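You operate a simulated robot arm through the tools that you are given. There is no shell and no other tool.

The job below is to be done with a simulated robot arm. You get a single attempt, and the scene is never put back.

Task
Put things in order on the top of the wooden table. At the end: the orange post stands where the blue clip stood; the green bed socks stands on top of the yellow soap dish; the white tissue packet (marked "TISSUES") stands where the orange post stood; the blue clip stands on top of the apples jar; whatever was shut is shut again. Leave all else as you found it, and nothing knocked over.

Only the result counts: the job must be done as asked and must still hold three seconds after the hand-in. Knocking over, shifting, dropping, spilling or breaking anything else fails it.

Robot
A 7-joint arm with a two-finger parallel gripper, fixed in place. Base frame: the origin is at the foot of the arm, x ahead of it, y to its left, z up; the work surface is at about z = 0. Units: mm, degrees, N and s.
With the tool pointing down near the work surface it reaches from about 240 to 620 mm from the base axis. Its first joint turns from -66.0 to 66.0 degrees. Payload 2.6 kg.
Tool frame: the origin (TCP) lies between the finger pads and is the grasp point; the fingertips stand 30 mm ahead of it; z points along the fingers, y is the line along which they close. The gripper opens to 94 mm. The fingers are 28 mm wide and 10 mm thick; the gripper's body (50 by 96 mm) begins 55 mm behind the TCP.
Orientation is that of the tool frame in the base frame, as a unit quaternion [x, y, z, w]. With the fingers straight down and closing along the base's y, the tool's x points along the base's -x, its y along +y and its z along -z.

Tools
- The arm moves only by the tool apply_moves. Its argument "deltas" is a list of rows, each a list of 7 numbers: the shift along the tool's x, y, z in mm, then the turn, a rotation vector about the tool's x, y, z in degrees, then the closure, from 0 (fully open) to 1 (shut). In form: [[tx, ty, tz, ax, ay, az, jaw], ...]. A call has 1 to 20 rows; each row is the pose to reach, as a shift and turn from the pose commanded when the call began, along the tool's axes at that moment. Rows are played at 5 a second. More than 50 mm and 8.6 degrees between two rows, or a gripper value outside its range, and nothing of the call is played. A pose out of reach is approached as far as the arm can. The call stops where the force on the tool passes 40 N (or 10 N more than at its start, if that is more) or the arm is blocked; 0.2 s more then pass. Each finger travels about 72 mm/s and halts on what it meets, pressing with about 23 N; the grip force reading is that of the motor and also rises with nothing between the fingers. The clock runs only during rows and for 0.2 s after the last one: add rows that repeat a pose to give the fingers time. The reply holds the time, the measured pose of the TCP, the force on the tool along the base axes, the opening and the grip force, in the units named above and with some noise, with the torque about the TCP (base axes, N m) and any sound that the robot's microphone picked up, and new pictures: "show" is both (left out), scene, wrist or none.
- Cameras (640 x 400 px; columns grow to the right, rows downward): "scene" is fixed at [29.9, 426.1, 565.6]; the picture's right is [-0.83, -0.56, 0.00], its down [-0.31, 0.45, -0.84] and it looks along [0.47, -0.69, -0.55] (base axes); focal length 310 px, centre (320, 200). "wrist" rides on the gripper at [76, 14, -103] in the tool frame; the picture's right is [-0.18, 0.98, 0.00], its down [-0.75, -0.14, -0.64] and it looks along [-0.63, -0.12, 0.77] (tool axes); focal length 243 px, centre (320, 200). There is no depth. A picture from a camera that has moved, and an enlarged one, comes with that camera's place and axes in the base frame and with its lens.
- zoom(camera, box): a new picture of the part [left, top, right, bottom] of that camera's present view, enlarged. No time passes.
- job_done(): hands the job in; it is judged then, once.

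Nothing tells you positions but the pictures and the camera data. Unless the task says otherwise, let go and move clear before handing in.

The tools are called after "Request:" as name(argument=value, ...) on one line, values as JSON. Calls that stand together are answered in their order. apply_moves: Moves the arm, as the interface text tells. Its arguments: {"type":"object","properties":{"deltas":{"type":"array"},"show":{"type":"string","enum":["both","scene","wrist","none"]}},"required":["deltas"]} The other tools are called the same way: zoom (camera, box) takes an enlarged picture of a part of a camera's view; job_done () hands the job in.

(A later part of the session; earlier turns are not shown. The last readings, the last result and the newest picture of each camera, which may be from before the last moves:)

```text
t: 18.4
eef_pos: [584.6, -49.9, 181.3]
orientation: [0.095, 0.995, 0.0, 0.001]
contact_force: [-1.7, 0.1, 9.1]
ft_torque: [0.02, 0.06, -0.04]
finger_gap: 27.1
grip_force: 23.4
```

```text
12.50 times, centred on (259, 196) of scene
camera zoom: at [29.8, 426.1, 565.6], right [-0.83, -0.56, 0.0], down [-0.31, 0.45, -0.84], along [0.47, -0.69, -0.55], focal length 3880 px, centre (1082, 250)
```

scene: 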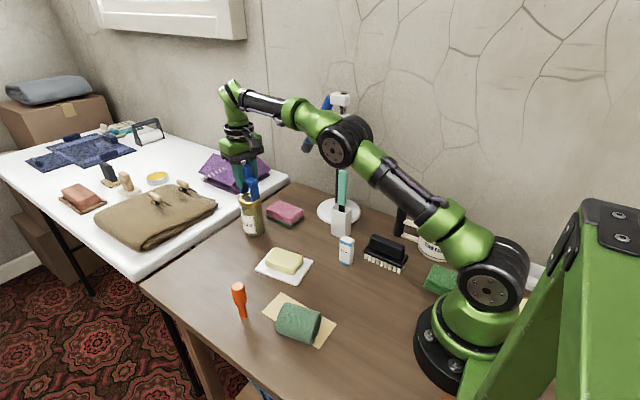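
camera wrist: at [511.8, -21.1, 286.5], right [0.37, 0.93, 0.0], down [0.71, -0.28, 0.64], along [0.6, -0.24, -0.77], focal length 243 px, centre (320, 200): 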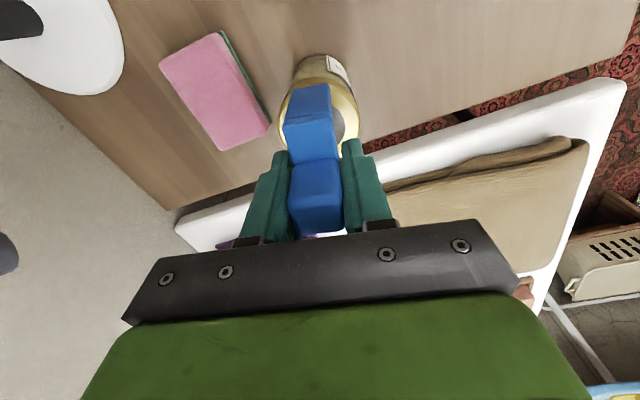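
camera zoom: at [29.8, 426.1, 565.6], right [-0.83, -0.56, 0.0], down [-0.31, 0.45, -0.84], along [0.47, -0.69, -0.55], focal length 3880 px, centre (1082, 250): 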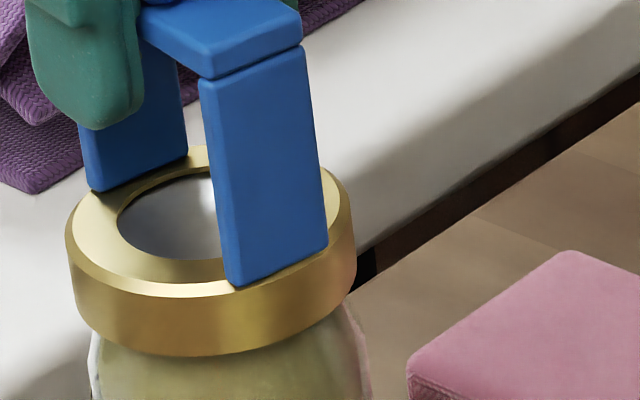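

Contact: 9 N upward, so the feet rest on the lid. I relax slightly, open, and look before rising.

Request:
apply_moves(deltas=[[0, 0, -0.7, 0, 0, 0, 1], [0, 0, -0.7, 0, 0, 0, 0.6], [0, 0, -0.7, 0, 0, 0, 0.4], [0, 0, -0.7, 0, 0, 0, 0.4], [0, 0, -0.7, 0, 0, 0, 0.4]])

Request:
zoom(camera="scene", box=[220, 160, 290, 220])

Request:
zoom(camera="wrist", box=[240, 40, 400, 240])

```text
t: 19.6
eef_pos: [584.2, -49.5, 179.0]
orientation: [0.095, 0.995, 0.0, -0.001]
contact_force: [0.1, -0.4, -1.5]
ft_torque: [-0.01, 0.0, 0.02]
finger_gap: 56.3
grip_force: 0.0
camera wrist: at [511.2, -20.0, 282.8], right [0.37, 0.93, 0.0], down [0.71, -0.28, 0.64], along [0.6, -0.24, -0.77], focal length 243 px, centre (320, 200)
```

scene: 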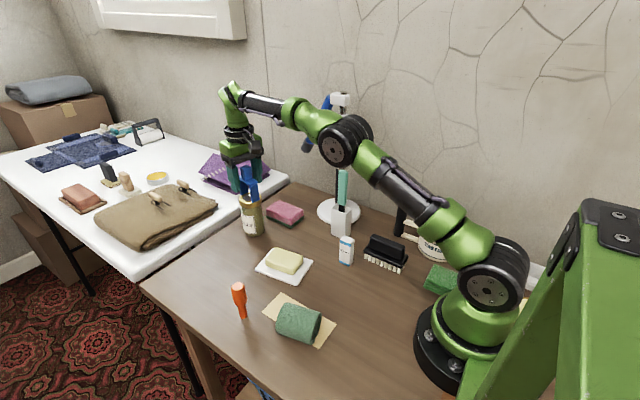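
wrist: 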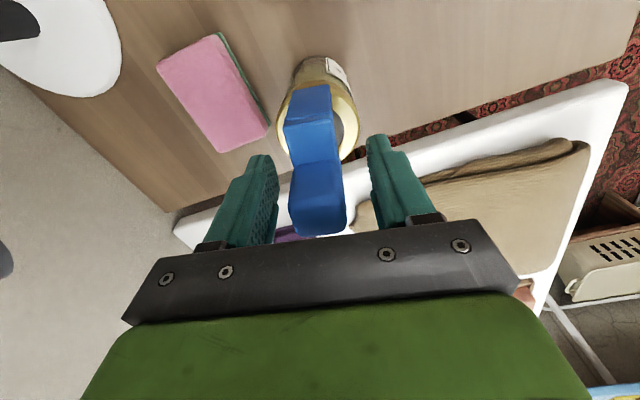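

```text
6.67 times, centred on (255, 190) of scene
camera zoom: at [29.9, 426.1, 565.6], right [-0.83, -0.56, 0.0], down [-0.31, 0.45, -0.84], along [0.47, -0.69, -0.55], focal length 2069 px, centre (753, 267)
```

zoom: 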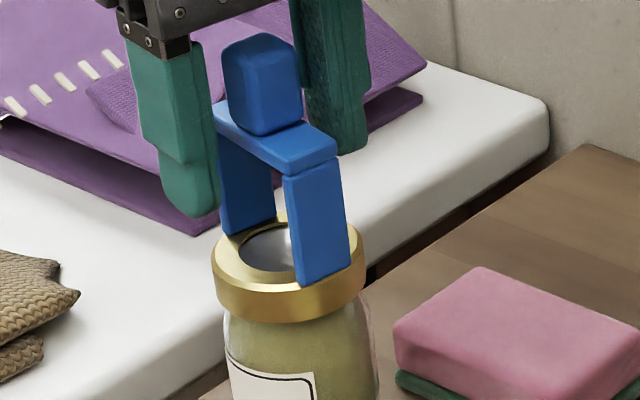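

```text
2.00 times, centred on (320, 140) of wrist
camera zoom: at [511.2, -20.0, 282.8], right [0.37, 0.93, 0.0], down [0.71, -0.28, 0.64], along [0.6, -0.24, -0.77], focal length 485 px, centre (320, 320)
```

zoom: 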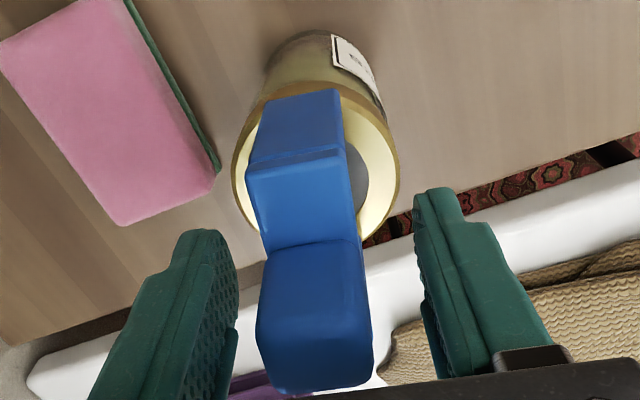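

The clip stands on the jar. I rise well clear, then go over to the orange post.

Request:
apply_moves(deltas=[[0, 0, -20, 0, 0, 0, 0.3], [0, 0, -50, 0, 0, 0, 0.2], [0, 0, -85, 0, 0, 0, 0], [32, 26, -85, 0, 0, -2, 0], [64, 52, -85, 0, 0, -4, 0], [96, 79, -85, 0, 0, -6, 0], [128, 105, -85, 0, 0, -8, 0], [160, 131, -65, 0, 0, -10, 0], [192, 158, -40, 0, 0, -11, 0], [225.4, 184.4, -15, 0, 0, -11, 0], [225.4, 184.4, -15, 0, 0, -11, 0], [225.4, 184.4, -15, 0, 0, -11, 0]])

Request:
zoom(camera="wrist", box=[220, 60, 460, 210])

Request:
zoom(camera="scene", box=[220, 150, 300, 230])

```text
t: 22.2
eef_pos: [401.1, 173.6, 190.4]
orientation: [0.001, 1.0, -0.001, 0.0]
contact_force: [-0.4, 0.4, 0.1]
ft_torque: [0.04, -0.02, 0.0]
finger_gap: 93.9
grip_force: 0.1
out of reach, approached as far as the arm can: row 2, 3
camera wrist: at [324.0, 189.4, 292.4], right [0.18, 0.98, 0.0], down [0.75, -0.14, 0.64], along [0.63, -0.12, -0.77], focal length 243 px, centre (320, 200)
```

scene: 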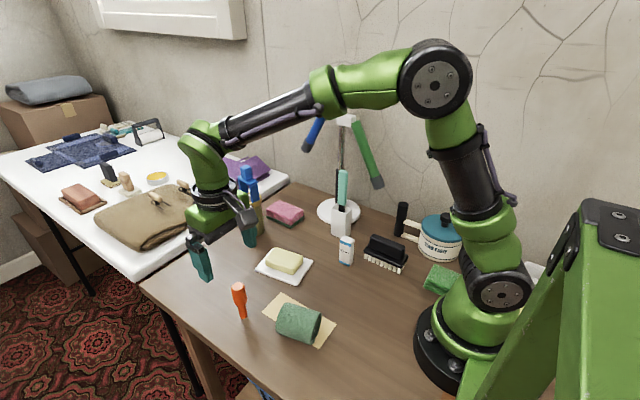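
wrist: 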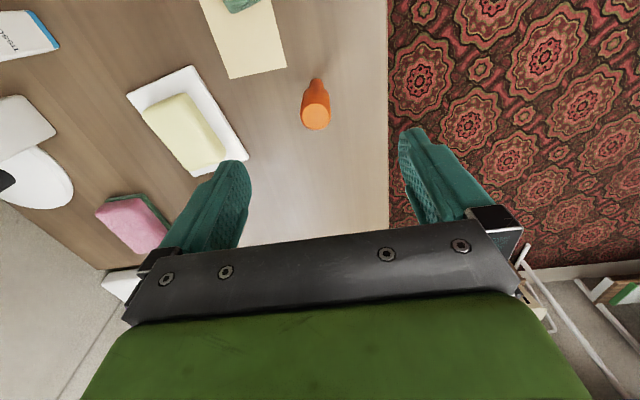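

```text
2.67 times, centred on (340, 135) of wrist
camera zoom: at [324.0, 189.4, 292.4], right [0.18, 0.98, 0.0], down [0.75, -0.14, 0.64], along [0.63, -0.12, -0.77], focal length 647 px, centre (267, 373)
```

zoom: 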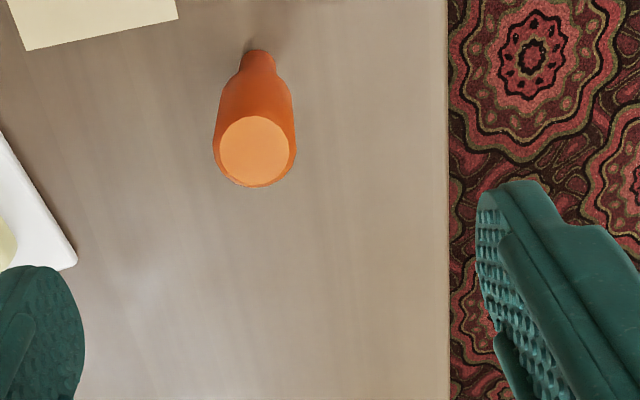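

```text
5.00 times, centred on (260, 190) of scene
camera zoom: at [29.9, 426.1, 565.6], right [-0.83, -0.56, 0.0], down [-0.31, 0.45, -0.84], along [0.47, -0.69, -0.55], focal length 1552 px, centre (620, 250)
```

zoom: 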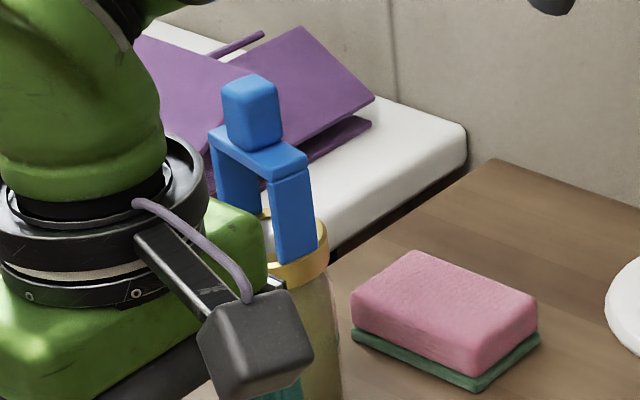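

The clip is stable on the jar. The post is about 4 mm to one side of the tool; I correct and lower to z 130 for a recheck.

Request:
apply_moves(deltas=[[0, -4, 15, 0, 0, 0, 0], [0, -4, 30, 0, 0, 0, 0], [0, -4, 45, 0, 0, 0, 0], [0, -4, 60, 0, 0, 0, 0], [0, -4, 60, 0, 0, 0, 0], [0, -4, 60, 0, 0, 0, 0]], show="wrist")

Request:
zoom(camera="wrist", box=[220, 60, 460, 210])

```text
t: 23.6
eef_pos: [399.3, 169.8, 131.5]
orientation: [0.001, 1.0, 0.0, 0.0]
contact_force: [0.2, -0.5, -0.5]
ft_torque: [0.01, -0.03, 0.01]
finger_gap: 94.2
grip_force: 0.1
camera wrist: at [323.4, 184.9, 235.9], right [0.18, 0.98, 0.0], down [0.75, -0.14, 0.64], along [0.63, -0.12, -0.77], focal length 243 px, centre (320, 200)
```

wrist: 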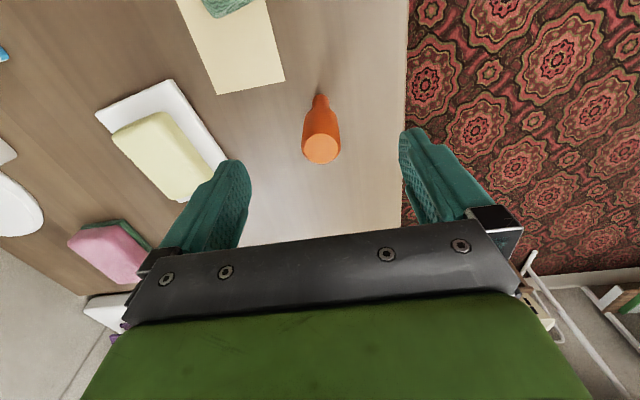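

```text
2.67 times, centred on (340, 135) of wrist
camera zoom: at [323.4, 184.9, 235.9], right [0.18, 0.98, 0.0], down [0.75, -0.14, 0.64], along [0.63, -0.12, -0.77], focal length 647 px, centre (267, 373)
```

zoom: 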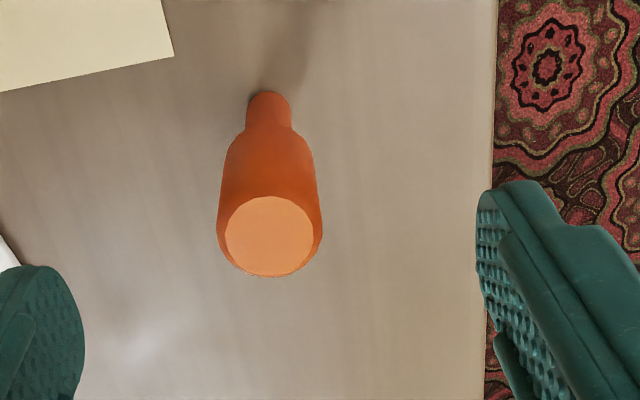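

Post is centred between the fingers. Lower to z ≈ 66 and close gently.

Request:
apply_moves(deltas=[[0, 0.4, 16, 0, 0, 0, 0], [0, 0.4, 32, 0, 0, 0, 0], [0, 0.4, 48, 0, 0, 0, 0], [0, 0.4, 60, 0, 0, 0, 0], [0, 0.4, 66, 0, 0, 0, 0], [0, 0.4, 66, 0, 0, 0, 0], [0, 0.4, 66, 0, 0, 0, 0]])

Request:
zoom(camera="wrist", box=[220, 90, 460, 240])

```text
t: 25.2
eef_pos: [397.6, 172.2, 68.7]
orientation: [0.0, 1.0, 0.0, 0.0]
contact_force: [-0.5, 0.7, -1.3]
ft_torque: [0.02, 0.0, -0.01]
finger_gap: 94.3
grip_force: 0.2
camera wrist: at [321.3, 187.8, 170.7], right [0.18, 0.98, 0.0], down [0.75, -0.14, 0.64], along [0.63, -0.12, -0.77], focal length 243 px, centre (320, 200)
```

scene: 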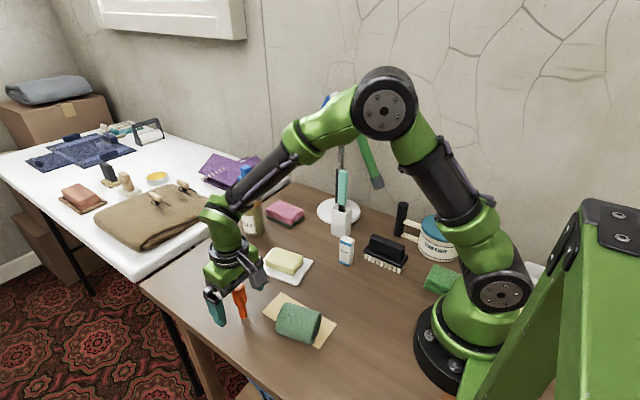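
wrist: 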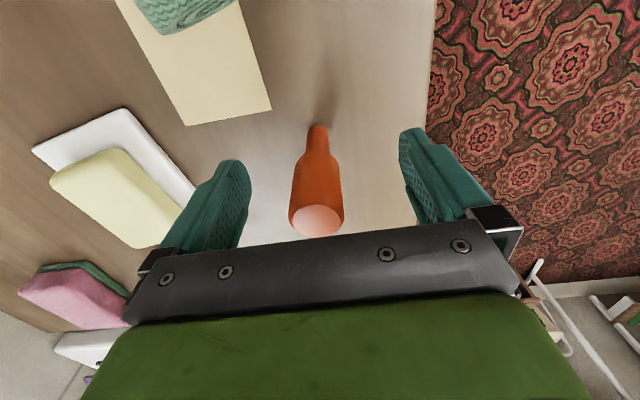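

```text
2.67 times, centred on (340, 165) of wrist
camera zoom: at [321.3, 187.8, 170.7], right [0.18, 0.98, 0.0], down [0.75, -0.14, 0.64], along [0.63, -0.12, -0.77], focal length 647 px, centre (267, 293)
```

zoom: 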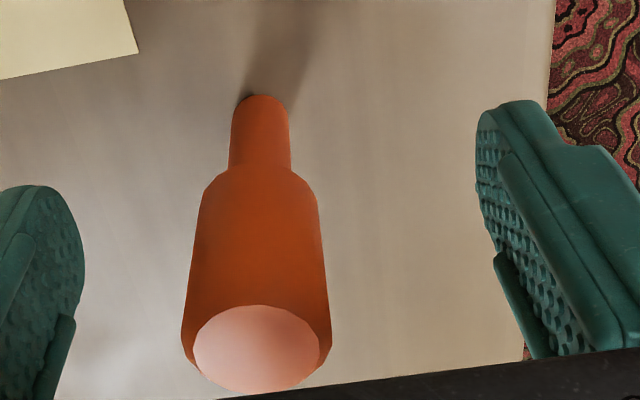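

The arm settled about 2–3 mm off; I correct sideways and outward, then check it again before closing.

Request:
apply_moves(deltas=[[-1, -1.5, 1, 0, 0, 0, 0], [-1.4, -2.4, 2, 0, 0, 0, 0], [-1.4, -2.4, 2, 0, 0, 0, 0], [-1.4, -2.4, 2, 0, 0, 0, 0]], show="wrist")

Request:
zoom(camera="wrist", box=[220, 90, 460, 240])

```text
t: 26.2
eef_pos: [398.6, 167.7, 66.1]
orientation: [0.0, 1.0, 0.0, -0.001]
contact_force: [-1.0, -0.2, 0.0]
ft_torque: [0.0, -0.01, 0.0]
finger_gap: 93.7
grip_force: 0.0
camera wrist: at [322.0, 184.1, 169.7], right [0.18, 0.98, 0.0], down [0.75, -0.14, 0.64], along [0.63, -0.12, -0.77], focal length 243 px, centre (320, 200)
```

wrist: 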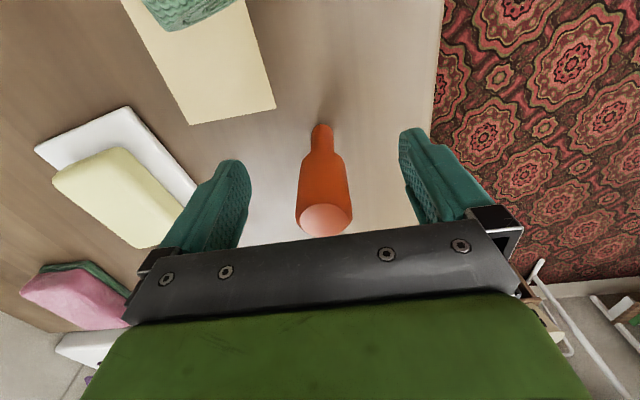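

```text
2.67 times, centred on (340, 165) of wrist
camera zoom: at [322.0, 184.1, 169.7], right [0.18, 0.98, 0.0], down [0.75, -0.14, 0.64], along [0.63, -0.12, -0.77], focal length 647 px, centre (267, 293)
```

zoom: 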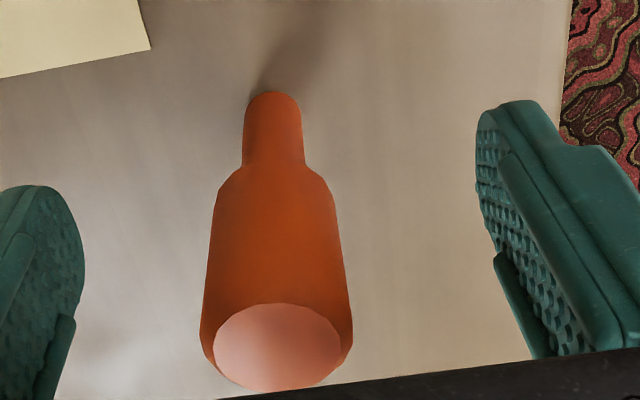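

Slight overshoot; a further +1.4 mm nudge back.

Request:
apply_moves(deltas=[[0, 1.4, 0, 0, 0, 0, 0], [0, 1.4, 0, 0, 0, 0, 0], [0, 1.4, 0, 0, 0, 0, 0]], show="wrist")

Request:
zoom(camera="wrist", box=[220, 90, 460, 240])

```text
t: 27.0
eef_pos: [399.1, 170.0, 65.1]
orientation: [0.0, 1.0, 0.001, 0.0]
contact_force: [0.0, 0.5, -0.1]
ft_torque: [-0.01, -0.02, 0.01]
finger_gap: 93.8
grip_force: 0.1
camera wrist: at [321.8, 185.6, 169.2], right [0.18, 0.98, 0.0], down [0.75, -0.14, 0.64], along [0.63, -0.12, -0.77], focal length 243 px, centre (320, 200)
```

wrist: 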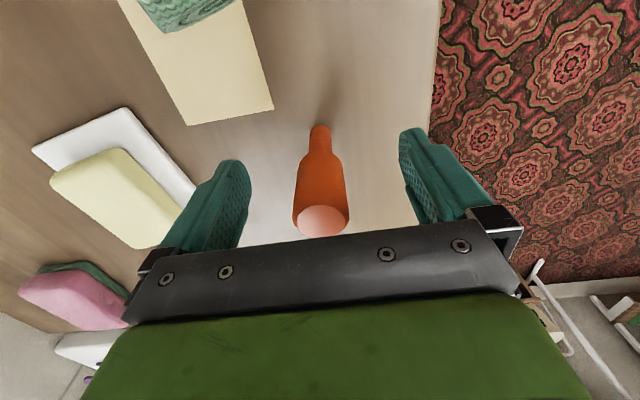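

```text
2.67 times, centred on (340, 165) of wrist
camera zoom: at [321.8, 185.6, 169.2], right [0.18, 0.98, 0.0], down [0.75, -0.14, 0.64], along [0.63, -0.12, -0.77], focal length 647 px, centre (267, 293)
```

zoom: 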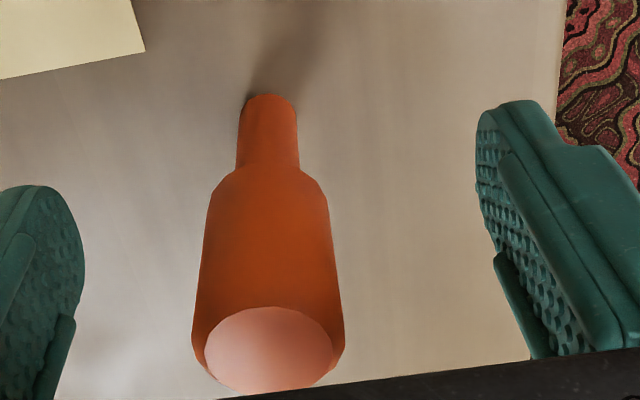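

Centred now. Closing on the post's head.

Request:
apply_moves(deltas=[[0, 0, 0, 0, 0, 0, 0.5], [0, 0, 0, 0, 0, 0, 0.6], [0, 0, 0, 0, 0, 0, 0.8], [0, 0, 0, 0, 0, 0, 1], [0, 0, 0, 0, 0, 0, 1], [0, 0, 0, 0, 0, 0, 1]])

Request:
zoom(camera="scene", box=[200, 250, 280, 330])

```text
t: 28.4
eef_pos: [398.8, 170.0, 65.7]
orientation: [0.001, 1.0, 0.001, 0.0]
contact_force: [-0.7, 0.0, 0.6]
ft_torque: [0.02, 0.03, 0.03]
finger_gap: 25.3
grip_force: 23.2
camera wrist: at [321.8, 185.5, 169.2], right [0.18, 0.98, 0.0], down [0.75, -0.14, 0.64], along [0.63, -0.12, -0.77], focal length 243 px, centre (320, 200)
```

scene: 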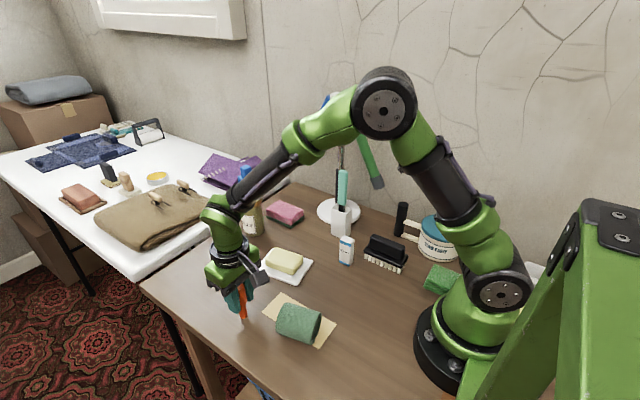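
wrist: 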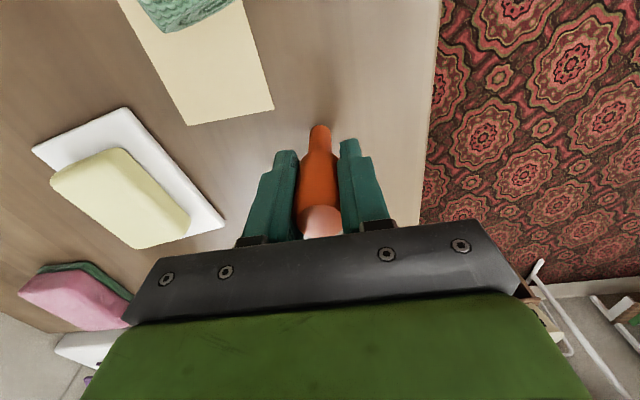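

```text
5.00 times, centred on (240, 290) of scene
camera zoom: at [29.9, 426.1, 565.6], right [-0.83, -0.56, 0.0], down [-0.31, 0.45, -0.84], along [0.47, -0.69, -0.55], focal length 1552 px, centre (720, -250)
```

zoom: 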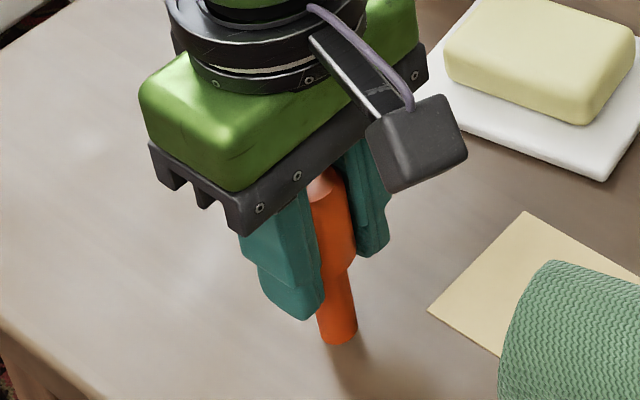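

Post held. Lift 50 mm and carry it to the clip's old spot (about x 540, y 149).

Request:
apply_moves(deltas=[[0, 0, -8, 0, 0, 0, 1], [0, 0, -25, 0, 0, 0, 1], [0, 0, -50, 0, 0, 0, 1], [-35, -5, -50, 0, 0, 0, 1], [-70, -10, -50, 0, 0, 0, 1], [-105, -16, -50, 0, 0, 0, 1], [-140.2, -21.4, -50, 0, 0, 0, 1], [-140.2, -21.4, -50, 0, 0, 0, 1], [-140.2, -21.4, -50, 0, 0, 0, 1], [-140.2, -21.4, -50, 0, 0, 0, 1]])

Request:
zoom(camera="scene", box=[160, 210, 260, 310])

```text
t: 30.6
eef_pos: [539.8, 148.2, 116.3]
orientation: [0.001, 1.0, 0.001, 0.0]
contact_force: [0.3, -0.2, -0.4]
ft_torque: [-0.01, 0.01, 0.01]
finger_gap: 25.0
grip_force: 23.6
camera wrist: at [461.6, 164.4, 219.2], right [0.18, 0.98, 0.0], down [0.75, -0.14, 0.64], along [0.63, -0.12, -0.77], focal length 243 px, centre (320, 200)
```

scene: 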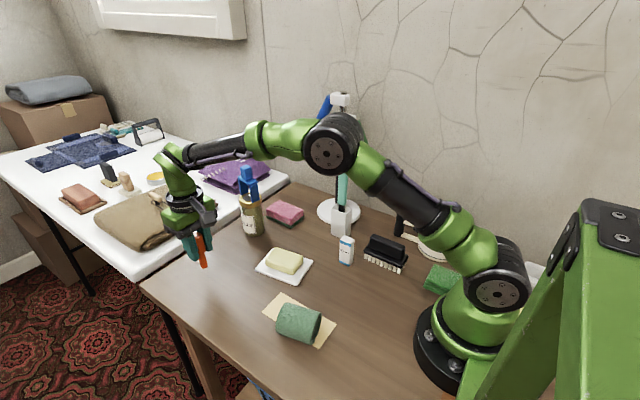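
wrist: 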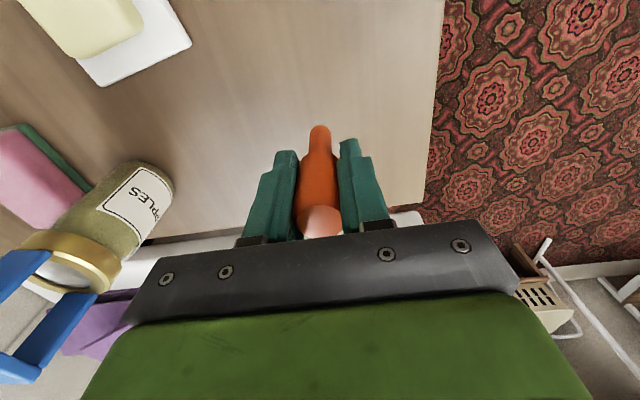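

```text
4.00 times, centred on (210, 260) of scene
camera zoom: at [29.9, 426.1, 565.6], right [-0.83, -0.56, 0.0], down [-0.31, 0.45, -0.84], along [0.47, -0.69, -0.55], focal length 1242 px, centre (760, -40)
```

zoom: 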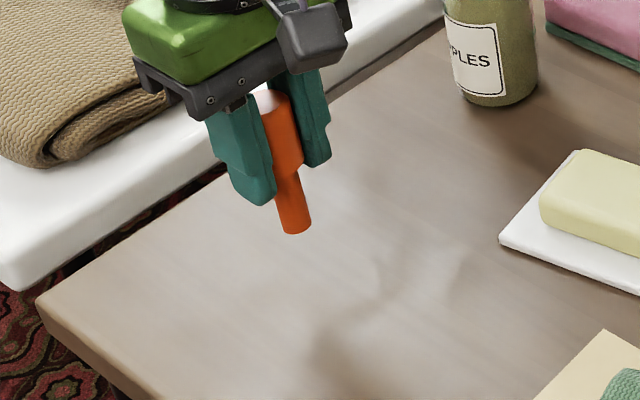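

The post is aligned with the clip's old footprint centre. I lower it to near the table, then feel for contact.

Request:
apply_moves(deltas=[[0, 0, 15, 0, 0, 0, 1], [0, 0, 30, 0, 0, 0, 1], [0, 0, 42, 0, 0, 0, 1], [0, 0, 47, 0, 0, 0, 1], [0, 0, 48, 0, 0, 0, 1], [0, 0, 48, 0, 0, 0, 1]], show="none")

Request:
apply_moves(deltas=[[0, 0, 0.7, 0, 0, 0, 1], [0, 0, 1.4, 0, 0, 0, 1], [0, 0, 1.4, 0, 0, 0, 1]])

Request:
zoom(camera="scene", box=[160, 210, 260, 310])

```text
t: 32.0
eef_pos: [539.6, 148.5, 66.9]
orientation: [0.0, 1.0, 0.0, 0.0]
contact_force: [0.0, -0.6, 0.0]
ft_torque: [-0.01, 0.07, 0.01]
finger_gap: 25.2
grip_force: 22.7
```

```text
t: 32.8
eef_pos: [540.2, 148.0, 67.0]
orientation: [0.001, 1.0, 0.0, 0.0]
contact_force: [0.1, 0.0, 0.5]
ft_torque: [0.02, -0.01, -0.01]
finger_gap: 25.1
grip_force: 22.9
camera wrist: at [462.4, 164.2, 169.9], right [0.18, 0.98, 0.0], down [0.75, -0.14, 0.64], along [0.63, -0.12, -0.77], focal length 243 px, centre (320, 200)
```

scene: 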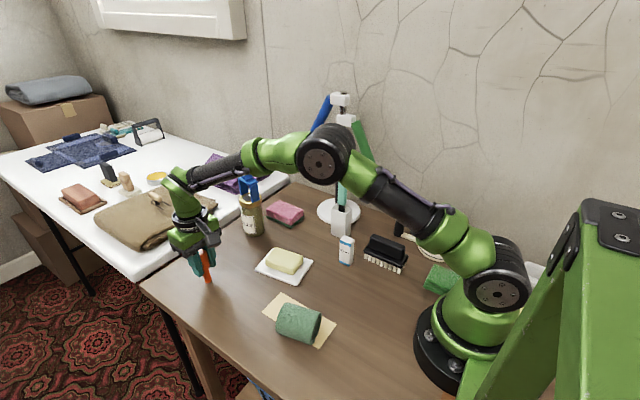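
wrist: 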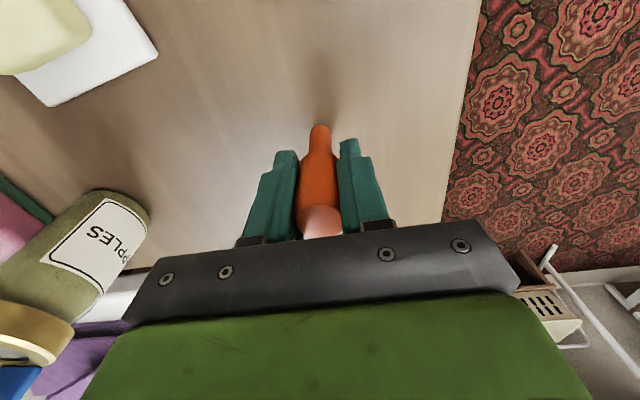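

```text
4.00 times, centred on (210, 260) of scene
camera zoom: at [29.9, 426.1, 565.6], right [-0.83, -0.56, 0.0], down [-0.31, 0.45, -0.84], along [0.47, -0.69, -0.55], focal length 1242 px, centre (760, -40)
```

zoom: 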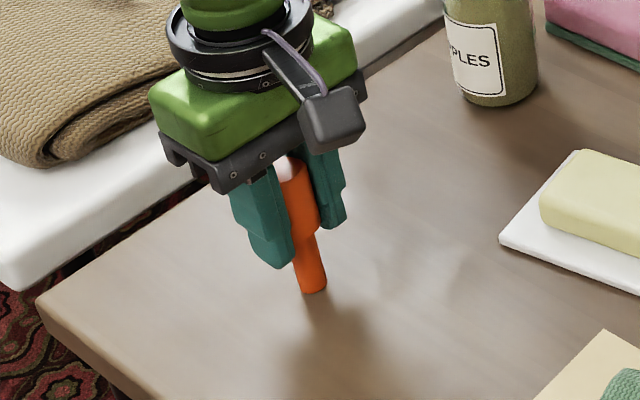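

About 1 mm above the table; small steps until contact.

Request:
apply_moves(deltas=[[0, 0, 0.5, 0, 0, 0, 1], [0, 0, 1.0, 0, 0, 0, 1], [0, 0, 1.0, 0, 0, 0, 1]], show="none")

Request:
apply_moves(deltas=[[0, 0, 0.5, 0, 0, 0, 1], [0, 0, 0.5, 0, 0, 0, 1]], show="none")

```text
t: 33.6
eef_pos: [539.3, 148.0, 65.4]
orientation: [0.0, 1.0, 0.001, 0.001]
contact_force: [0.0, -0.7, 3.3]
ft_torque: [-0.01, 0.04, 0.02]
finger_gap: 25.0
grip_force: 23.1
```

```text
t: 34.2
eef_pos: [539.9, 149.3, 66.1]
orientation: [0.0, 1.0, -0.001, 0.001]
contact_force: [-4.1, -1.2, 8.9]
ft_torque: [-0.03, 0.17, 0.02]
finger_gap: 25.2
grip_force: 23.2
```

In contact with the table. Relax slightly and open.

Request:
apply_moves(deltas=[[0, 0, -0.6, 0, 0, 0, 1], [0, 0, -0.6, 0, 0, 0, 0.65], [0, 0, -0.6, 0, 0, 0, 0.5], [0, 0, -0.6, 0, 0, 0, 0.2], [0, 0, -0.6, 0, 0, 0, 0], [0, 0, -0.6, 0, 0, 0, 0]])

Request:
zoom(camera="scene", box=[160, 210, 260, 310])

```text
t: 35.6
eef_pos: [539.0, 149.7, 65.1]
orientation: [0.001, 1.0, 0.0, 0.0]
contact_force: [0.0, 0.3, 0.7]
ft_torque: [0.0, -0.01, 0.02]
finger_gap: 94.1
grip_force: 0.1
camera wrist: at [462.9, 163.9, 168.5], right [0.18, 0.98, 0.0], down [0.75, -0.14, 0.64], along [0.63, -0.12, -0.77], focal length 243 px, centre (320, 200)
```

scene: 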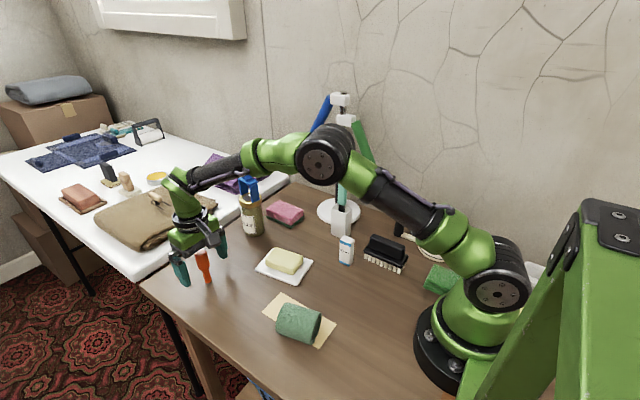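
wrist: 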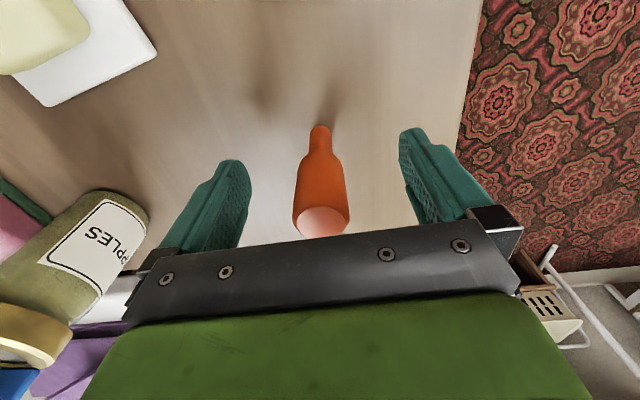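

```text
4.00 times, centred on (210, 260) of scene
camera zoom: at [29.9, 426.1, 565.6], right [-0.83, -0.56, 0.0], down [-0.31, 0.45, -0.84], along [0.47, -0.69, -0.55], focal length 1242 px, centre (760, -40)
```

zoom: 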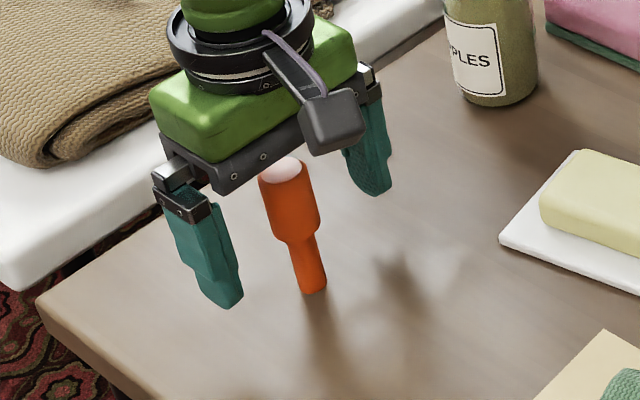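

The orange post stands at the clip's old spot. Next I rise and go over the tissue packet for a look.

Request:
apply_moves(deltas=[[0, 0, -30, 0, 0, 0, 0], [0, 0, -70, 0, 0, 0, 0], [0, 0, -115, 0, 0, 0, 0], [30, -27, -124, 0, 0, 0, 0], [60, -55, -124, 0, 0, 0, 0], [90, -82, -124, 0, 0, 0, 0], [120, -110, -124, 0, 0, 0, 0], [150, -137, -124, 0, 0, 0, 0], [180, -164, -124, 0, 0, 0, 0], [210, -192, -124, 0, 0, 0, 0], [239.5, -219, -124, 0, 0, 0, 0], [239.5, -219, -124, 0, 0, 0, 0], [239.5, -219, -124, 0, 0, 0, 0]])

Request:
zoom(camera="wrist", box=[220, 60, 460, 210])

Request:
zoom(camera="scene", box=[160, 210, 260, 310])

Request:
zoom(camera="scene", box=[310, 210, 390, 290])

```text
t: 38.4
eef_pos: [301.2, -70.1, 187.4]
orientation: [0.0, 1.0, 0.0, 0.0]
contact_force: [0.3, -0.5, 0.2]
ft_torque: [-0.02, -0.01, 0.02]
finger_gap: 94.0
grip_force: 0.0
camera wrist: at [224.1, -54.8, 291.3], right [0.18, 0.98, 0.0], down [0.75, -0.14, 0.64], along [0.63, -0.12, -0.77], focal length 243 px, centre (320, 200)
```

scene: 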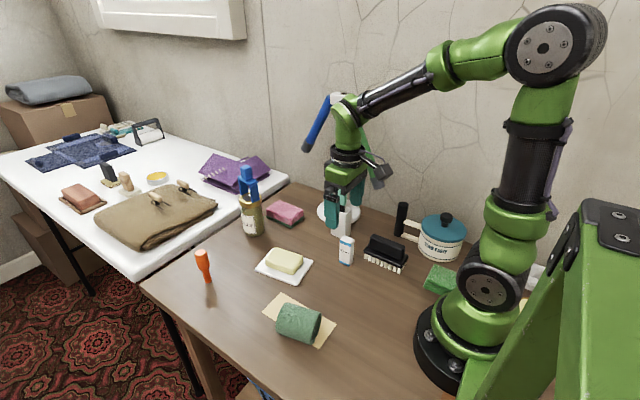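
wrist: 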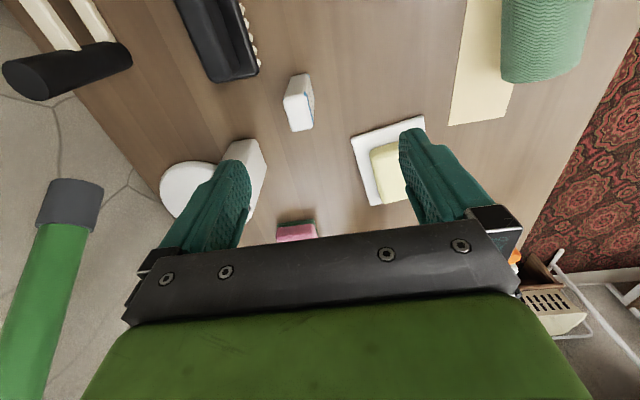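

```text
2.67 times, centred on (340, 135) of wrist
camera zoom: at [224.1, -54.8, 291.3], right [0.18, 0.98, 0.0], down [0.75, -0.14, 0.64], along [0.63, -0.12, -0.77], focal length 647 px, centre (267, 373)
```

zoom: 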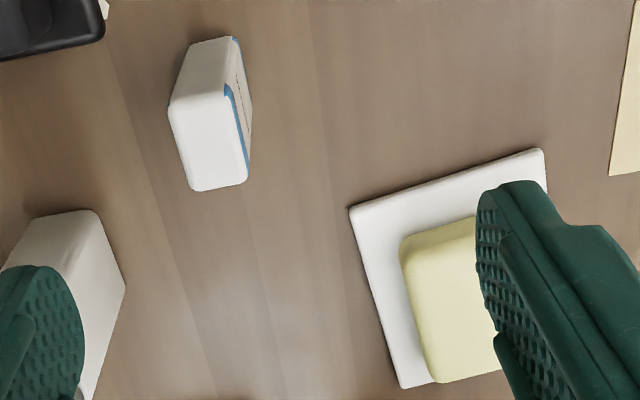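

```text
4.00 times, centred on (210, 260) of scene
camera zoom: at [29.9, 426.1, 565.6], right [-0.83, -0.56, 0.0], down [-0.31, 0.45, -0.84], along [0.47, -0.69, -0.55], focal length 1242 px, centre (760, -40)
```

zoom: 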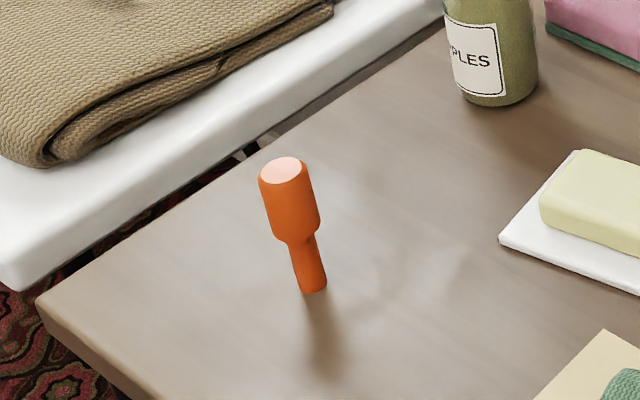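

```text
5.00 times, centred on (350, 250) of scene
camera zoom: at [29.9, 426.1, 565.6], right [-0.83, -0.56, 0.0], down [-0.31, 0.45, -0.84], along [0.47, -0.69, -0.55], focal length 1552 px, centre (170, -50)
```

zoom: 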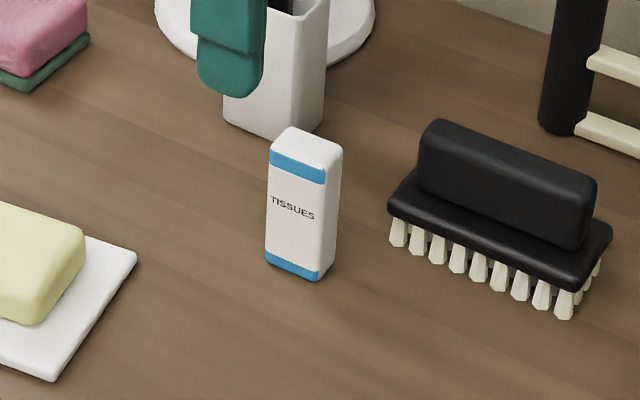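

The tissue packet is roughly 30 x 20 x 72 mm at about (301, -89), with the brush and cup nearby, so I'll use a narrower opening. I move above it and recheck.

Request:
apply_moves(deltas=[[-1, -10, 15, 0, 0, 0, 0.2], [-1, -20, 30, 0, 0, 0, 0.4], [-1, -20, 45, 0, 0, 0, 0.4], [-1, -20, 58, 0, 0, 0, 0.4], [-1, -20, 58, 0, 0, 0, 0.4], [-1, -20, 58, 0, 0, 0, 0.4]])

Request:
zoom(camera="wrist", box=[220, 60, 460, 210])

Request:
zoom(camera="scene", box=[310, 210, 390, 290])

```text
t: 39.8
eef_pos: [301.6, -90.5, 132.7]
orientation: [-0.001, 1.0, 0.0, 0.0]
contact_force: [0.3, 0.0, -1.1]
ft_torque: [-0.01, 0.01, 0.0]
finger_gap: 56.4
grip_force: 0.0
camera wrist: at [225.5, -75.2, 234.6], right [0.18, 0.98, 0.0], down [0.75, -0.14, 0.64], along [0.63, -0.12, -0.77], focal length 243 px, centre (320, 200)
```

scene: 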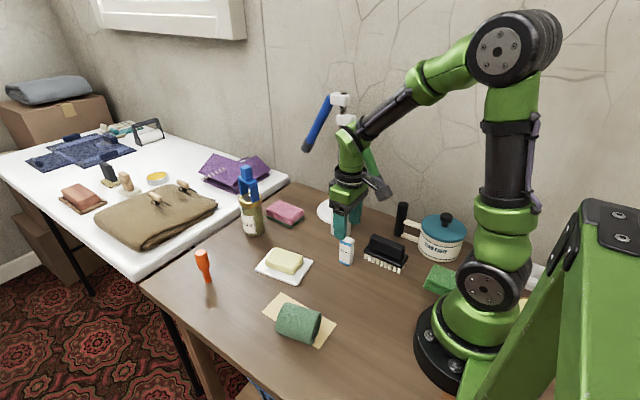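
wrist: 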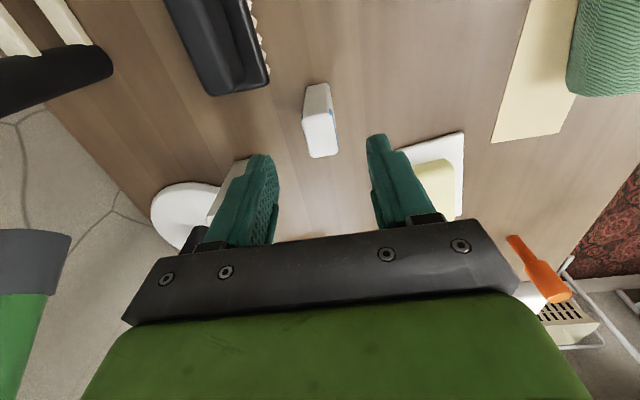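

```text
2.67 times, centred on (340, 135) of wrist
camera zoom: at [225.5, -75.2, 234.6], right [0.18, 0.98, 0.0], down [0.75, -0.14, 0.64], along [0.63, -0.12, -0.77], focal length 647 px, centre (267, 373)
```

zoom: 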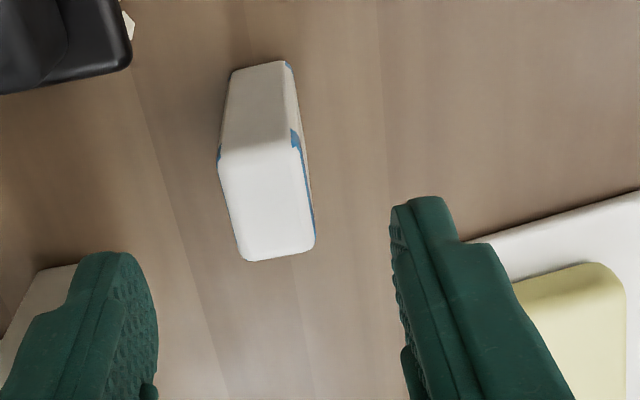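

```text
5.00 times, centred on (350, 250) of scene
camera zoom: at [29.9, 426.1, 565.6], right [-0.83, -0.56, 0.0], down [-0.31, 0.45, -0.84], along [0.47, -0.69, -0.55], focal length 1552 px, centre (170, -50)
```

zoom: 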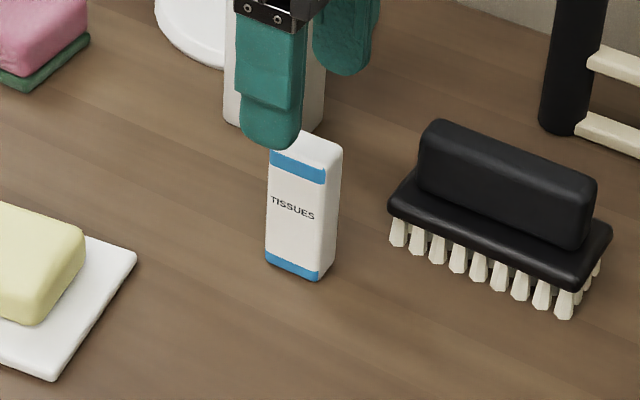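

The packet is centred between the fingers. Descend to z ≈ 42 and check before closing.

Request:
apply_moves(deltas=[[0, 0, 18, 0, 0, 0, 0.4], [0, 0, 36, 0, 0, 0, 0.4], [0, 0, 54, 0, 0, 0, 0.4], [0, 0, 72, 0, 0, 0, 0.4], [0, 0, 84, 0, 0, 0, 0.4], [0, 0, 90, 0, 0, 0, 0.4], [0, 0, 90, 0, 0, 0, 0.4], [0, 0, 90, 0, 0, 0, 0.4]], show="wrist")

Request:
zoom(camera="wrist", box=[220, 90, 460, 240])

Request:
zoom(camera="scene", box=[310, 190, 410, 290])

```text
t: 41.6
eef_pos: [300.7, -92.1, 40.8]
orientation: [0.001, 1.0, 0.0, 0.0]
contact_force: [0.0, 0.1, 0.4]
ft_torque: [-0.01, 0.01, -0.01]
finger_gap: 56.4
grip_force: 0.1
camera wrist: at [224.0, -75.5, 143.7], right [0.18, 0.98, 0.0], down [0.75, -0.14, 0.64], along [0.63, -0.12, -0.77], focal length 243 px, centre (320, 200)
```

wrist: 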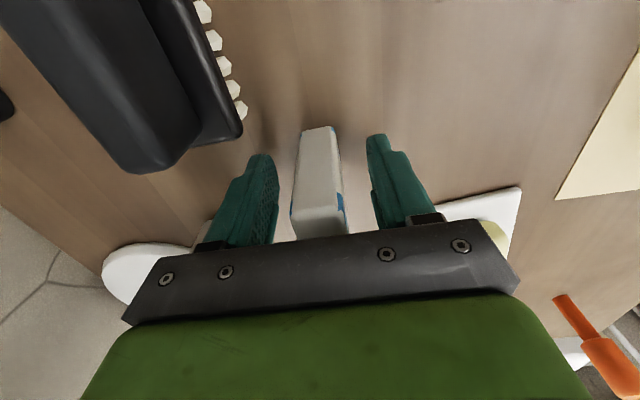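

```text
2.67 times, centred on (340, 165) of wrist
camera zoom: at [224.0, -75.5, 143.7], right [0.18, 0.98, 0.0], down [0.75, -0.14, 0.64], along [0.63, -0.12, -0.77], focal length 647 px, centre (267, 293)
```

zoom: 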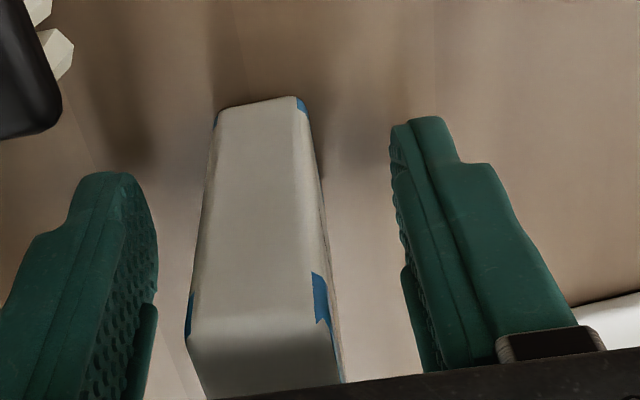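

```text
4.00 times, centred on (360, 240) of scene
camera zoom: at [29.9, 426.1, 565.6], right [-0.83, -0.56, 0.0], down [-0.31, 0.45, -0.84], along [0.47, -0.69, -0.55], focal length 1242 px, centre (160, 40)
```

zoom: 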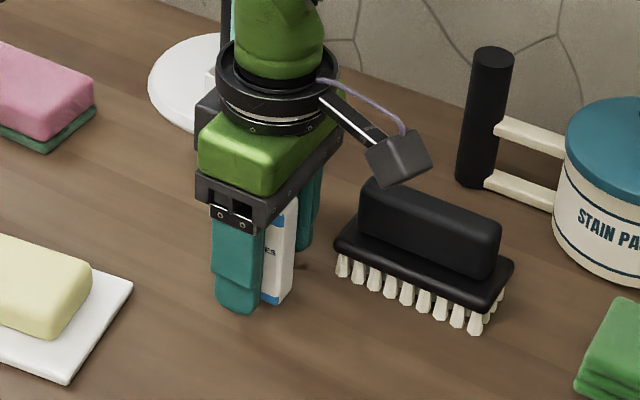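

Packet centred within half a millimetre. Close on it.

Request:
apply_moves(deltas=[[0, 0.3, 0, 0, 0, 0, 0.55], [0, 0.3, 0, 0, 0, 0, 0.7], [0, 0.3, 0, 0, 0, 0, 0.85], [0, 0.3, 0, 0, 0, 0, 1], [0, 0.3, 0, 0, 0, 0, 1], [0, 0.3, 0, 0, 0, 0, 1]], show="wrist")

Request:
zoom(camera="wrist", box=[220, 90, 460, 240])

```text
t: 43.0
eef_pos: [301.3, -89.2, 42.3]
orientation: [0.0, 1.0, 0.0, 0.0]
contact_force: [-0.5, 0.4, -0.1]
ft_torque: [0.02, 0.02, -0.01]
finger_gap: 25.5
grip_force: 22.7
camera wrist: at [224.4, -74.7, 144.6], right [0.18, 0.98, 0.0], down [0.75, -0.14, 0.64], along [0.63, -0.12, -0.77], focal length 243 px, centre (320, 200)
```

wrist: 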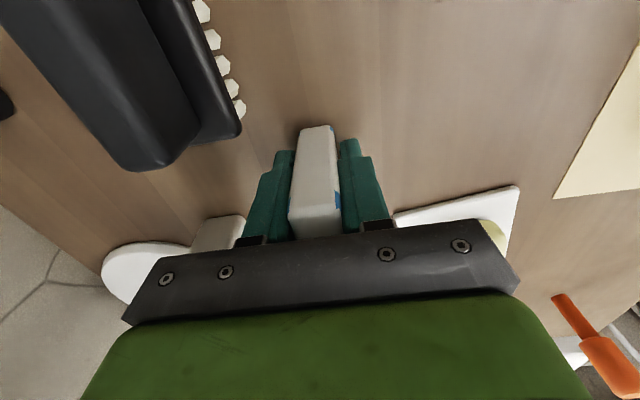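

```text
2.67 times, centred on (340, 165) of wrist
camera zoom: at [224.4, -74.7, 144.6], right [0.18, 0.98, 0.0], down [0.75, -0.14, 0.64], along [0.63, -0.12, -0.77], focal length 647 px, centre (267, 293)
```

zoom: 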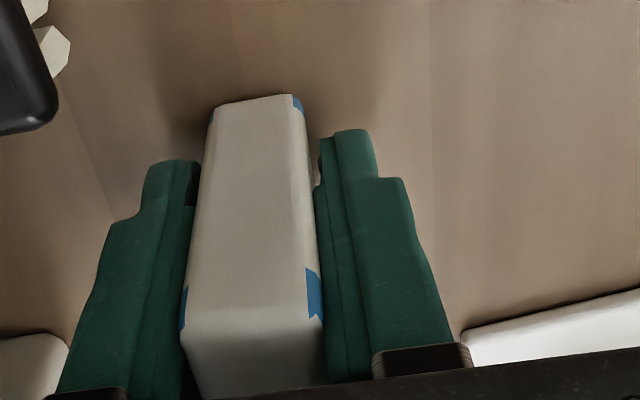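

Held. Lift it 100 mm and carry it to the post's old spot near (399, 171).

Request:
apply_moves(deltas=[[0, 0, -10, 0, 0, 0, 1], [0, 0, -40, 0, 0, 0, 1], [0, 0, -80, 0, 0, 0, 1], [-8, 20, -105, 0, 0, 0, 1], [-22, 60, -105, 0, 0, 0, 1], [-38, 100, -105, 0, 0, 0, 1], [-53, 140, -105, 0, 0, 0, 1], [-68, 180, -105, 0, 0, 0, 1], [-83, 220, -105, 0, 0, 0, 1], [-98.8, 260.2, -105, 0, 0, 0, 1], [-98.8, 260.2, -75, 0, 0, 0, 1], [-98.8, 260.2, -45, 0, 0, 0, 1], [-98.8, 260.2, -45, 0, 0, 0, 1], [-98.8, 260.2, -45, 0, 0, 0, 1]])

Request:
zoom(camera="scene", box=[180, 240, 340, 340])

```text
t: 46.0
eef_pos: [398.4, 170.2, 86.8]
orientation: [0.0, 1.0, -0.001, 0.0]
contact_force: [-0.2, 0.1, -0.3]
ft_torque: [-0.01, -0.01, -0.03]
finger_gap: 25.3
grip_force: 22.8
camera wrist: at [321.5, 185.9, 189.4], right [0.18, 0.98, 0.0], down [0.75, -0.14, 0.64], along [0.63, -0.12, -0.77], focal length 243 px, centre (320, 200)
```

scene: 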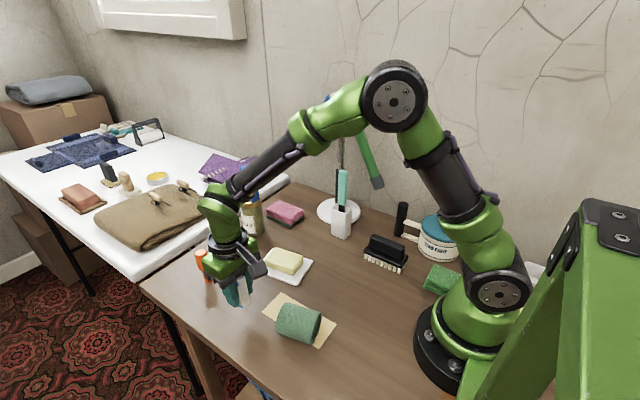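
wrist: 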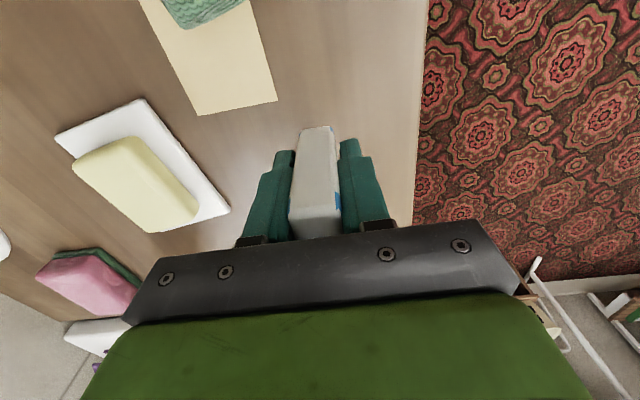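

```text
4.00 times, centred on (260, 290) of scene
camera zoom: at [29.9, 426.1, 565.6], right [-0.83, -0.56, 0.0], down [-0.31, 0.45, -0.84], along [0.47, -0.69, -0.55], focal length 1242 px, centre (560, -160)
```

zoom: 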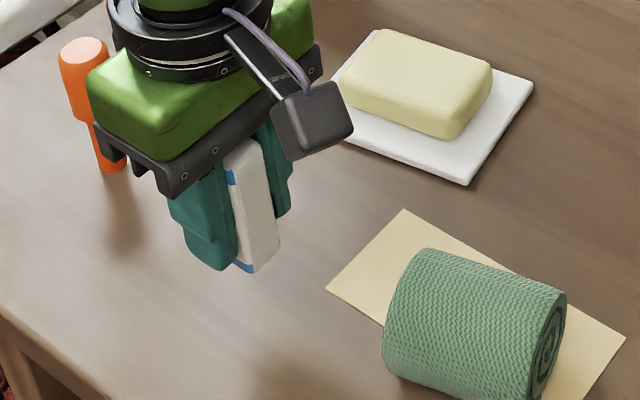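

Over the spot, 1.5 mm short outward. Correct and lower until contact.

Request:
apply_moves(deltas=[[-1.5, 0, 15, 0, 0, 0, 1], [-1.5, 0, 30, 0, 0, 0, 1], [-1.5, 0, 40, 0, 0, 0, 1], [-1.5, 0, 42.5, 0, 0, 0, 1], [-1.5, 0, 42.5, 0, 0, 0, 1], [-1.5, 0, 42.5, 0, 0, 0, 1]], show="wrist")

Request:
apply_moves(deltas=[[0, 0, 0.7, 0, 0, 0, 1], [0, 0, 1.4, 0, 0, 0, 1], [0, 0, 1.4, 0, 0, 0, 1]], show="none")

```text
t: 47.4
eef_pos: [400.6, 169.6, 45.0]
orientation: [0.0, 1.0, 0.0, 0.0]
contact_force: [0.2, 0.1, 0.6]
ft_torque: [0.01, 0.01, 0.0]
finger_gap: 25.5
grip_force: 23.0
camera wrist: at [323.7, 185.2, 147.3], right [0.18, 0.98, 0.0], down [0.75, -0.14, 0.64], along [0.63, -0.12, -0.77], focal length 243 px, centre (320, 200)
```

wrist: 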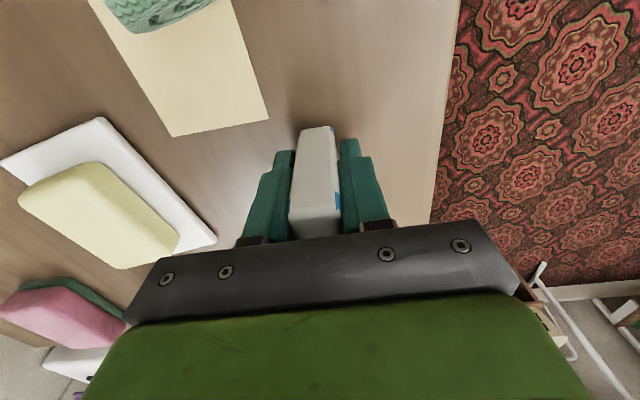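

```text
t: 48.2
eef_pos: [401.5, 170.1, 42.9]
orientation: [-0.001, 1.0, 0.0, 0.0]
contact_force: [0.0, -0.1, -1.3]
ft_torque: [0.02, 0.01, -0.01]
finger_gap: 25.5
grip_force: 23.1
```

Position is right; continue down in small steps until I feel the table.

Request:
apply_moves(deltas=[[0, 0, 0.5, 0, 0, 0, 1], [0, 0, 1.0, 0, 0, 0, 1], [0, 0, 1.0, 0, 0, 0, 1]], show="none")

Request:
apply_moves(deltas=[[0, 0, 0.5, 0, 0, 0, 1], [0, 0, 0.7, 0, 0, 0, 1], [0, 0, 0.7, 0, 0, 0, 1]], show="none")

```text
t: 49.0
eef_pos: [402.5, 170.6, 43.4]
orientation: [0.001, 1.0, 0.0, 0.0]
contact_force: [0.3, 0.3, 0.1]
ft_torque: [0.02, 0.01, 0.02]
finger_gap: 25.6
grip_force: 23.0
```

```text
t: 49.8
eef_pos: [401.9, 170.0, 41.2]
orientation: [0.001, 1.0, 0.0, 0.0]
contact_force: [-0.3, 0.3, 1.0]
ft_torque: [-0.02, -0.03, -0.03]
finger_gap: 25.5
grip_force: 22.6
```

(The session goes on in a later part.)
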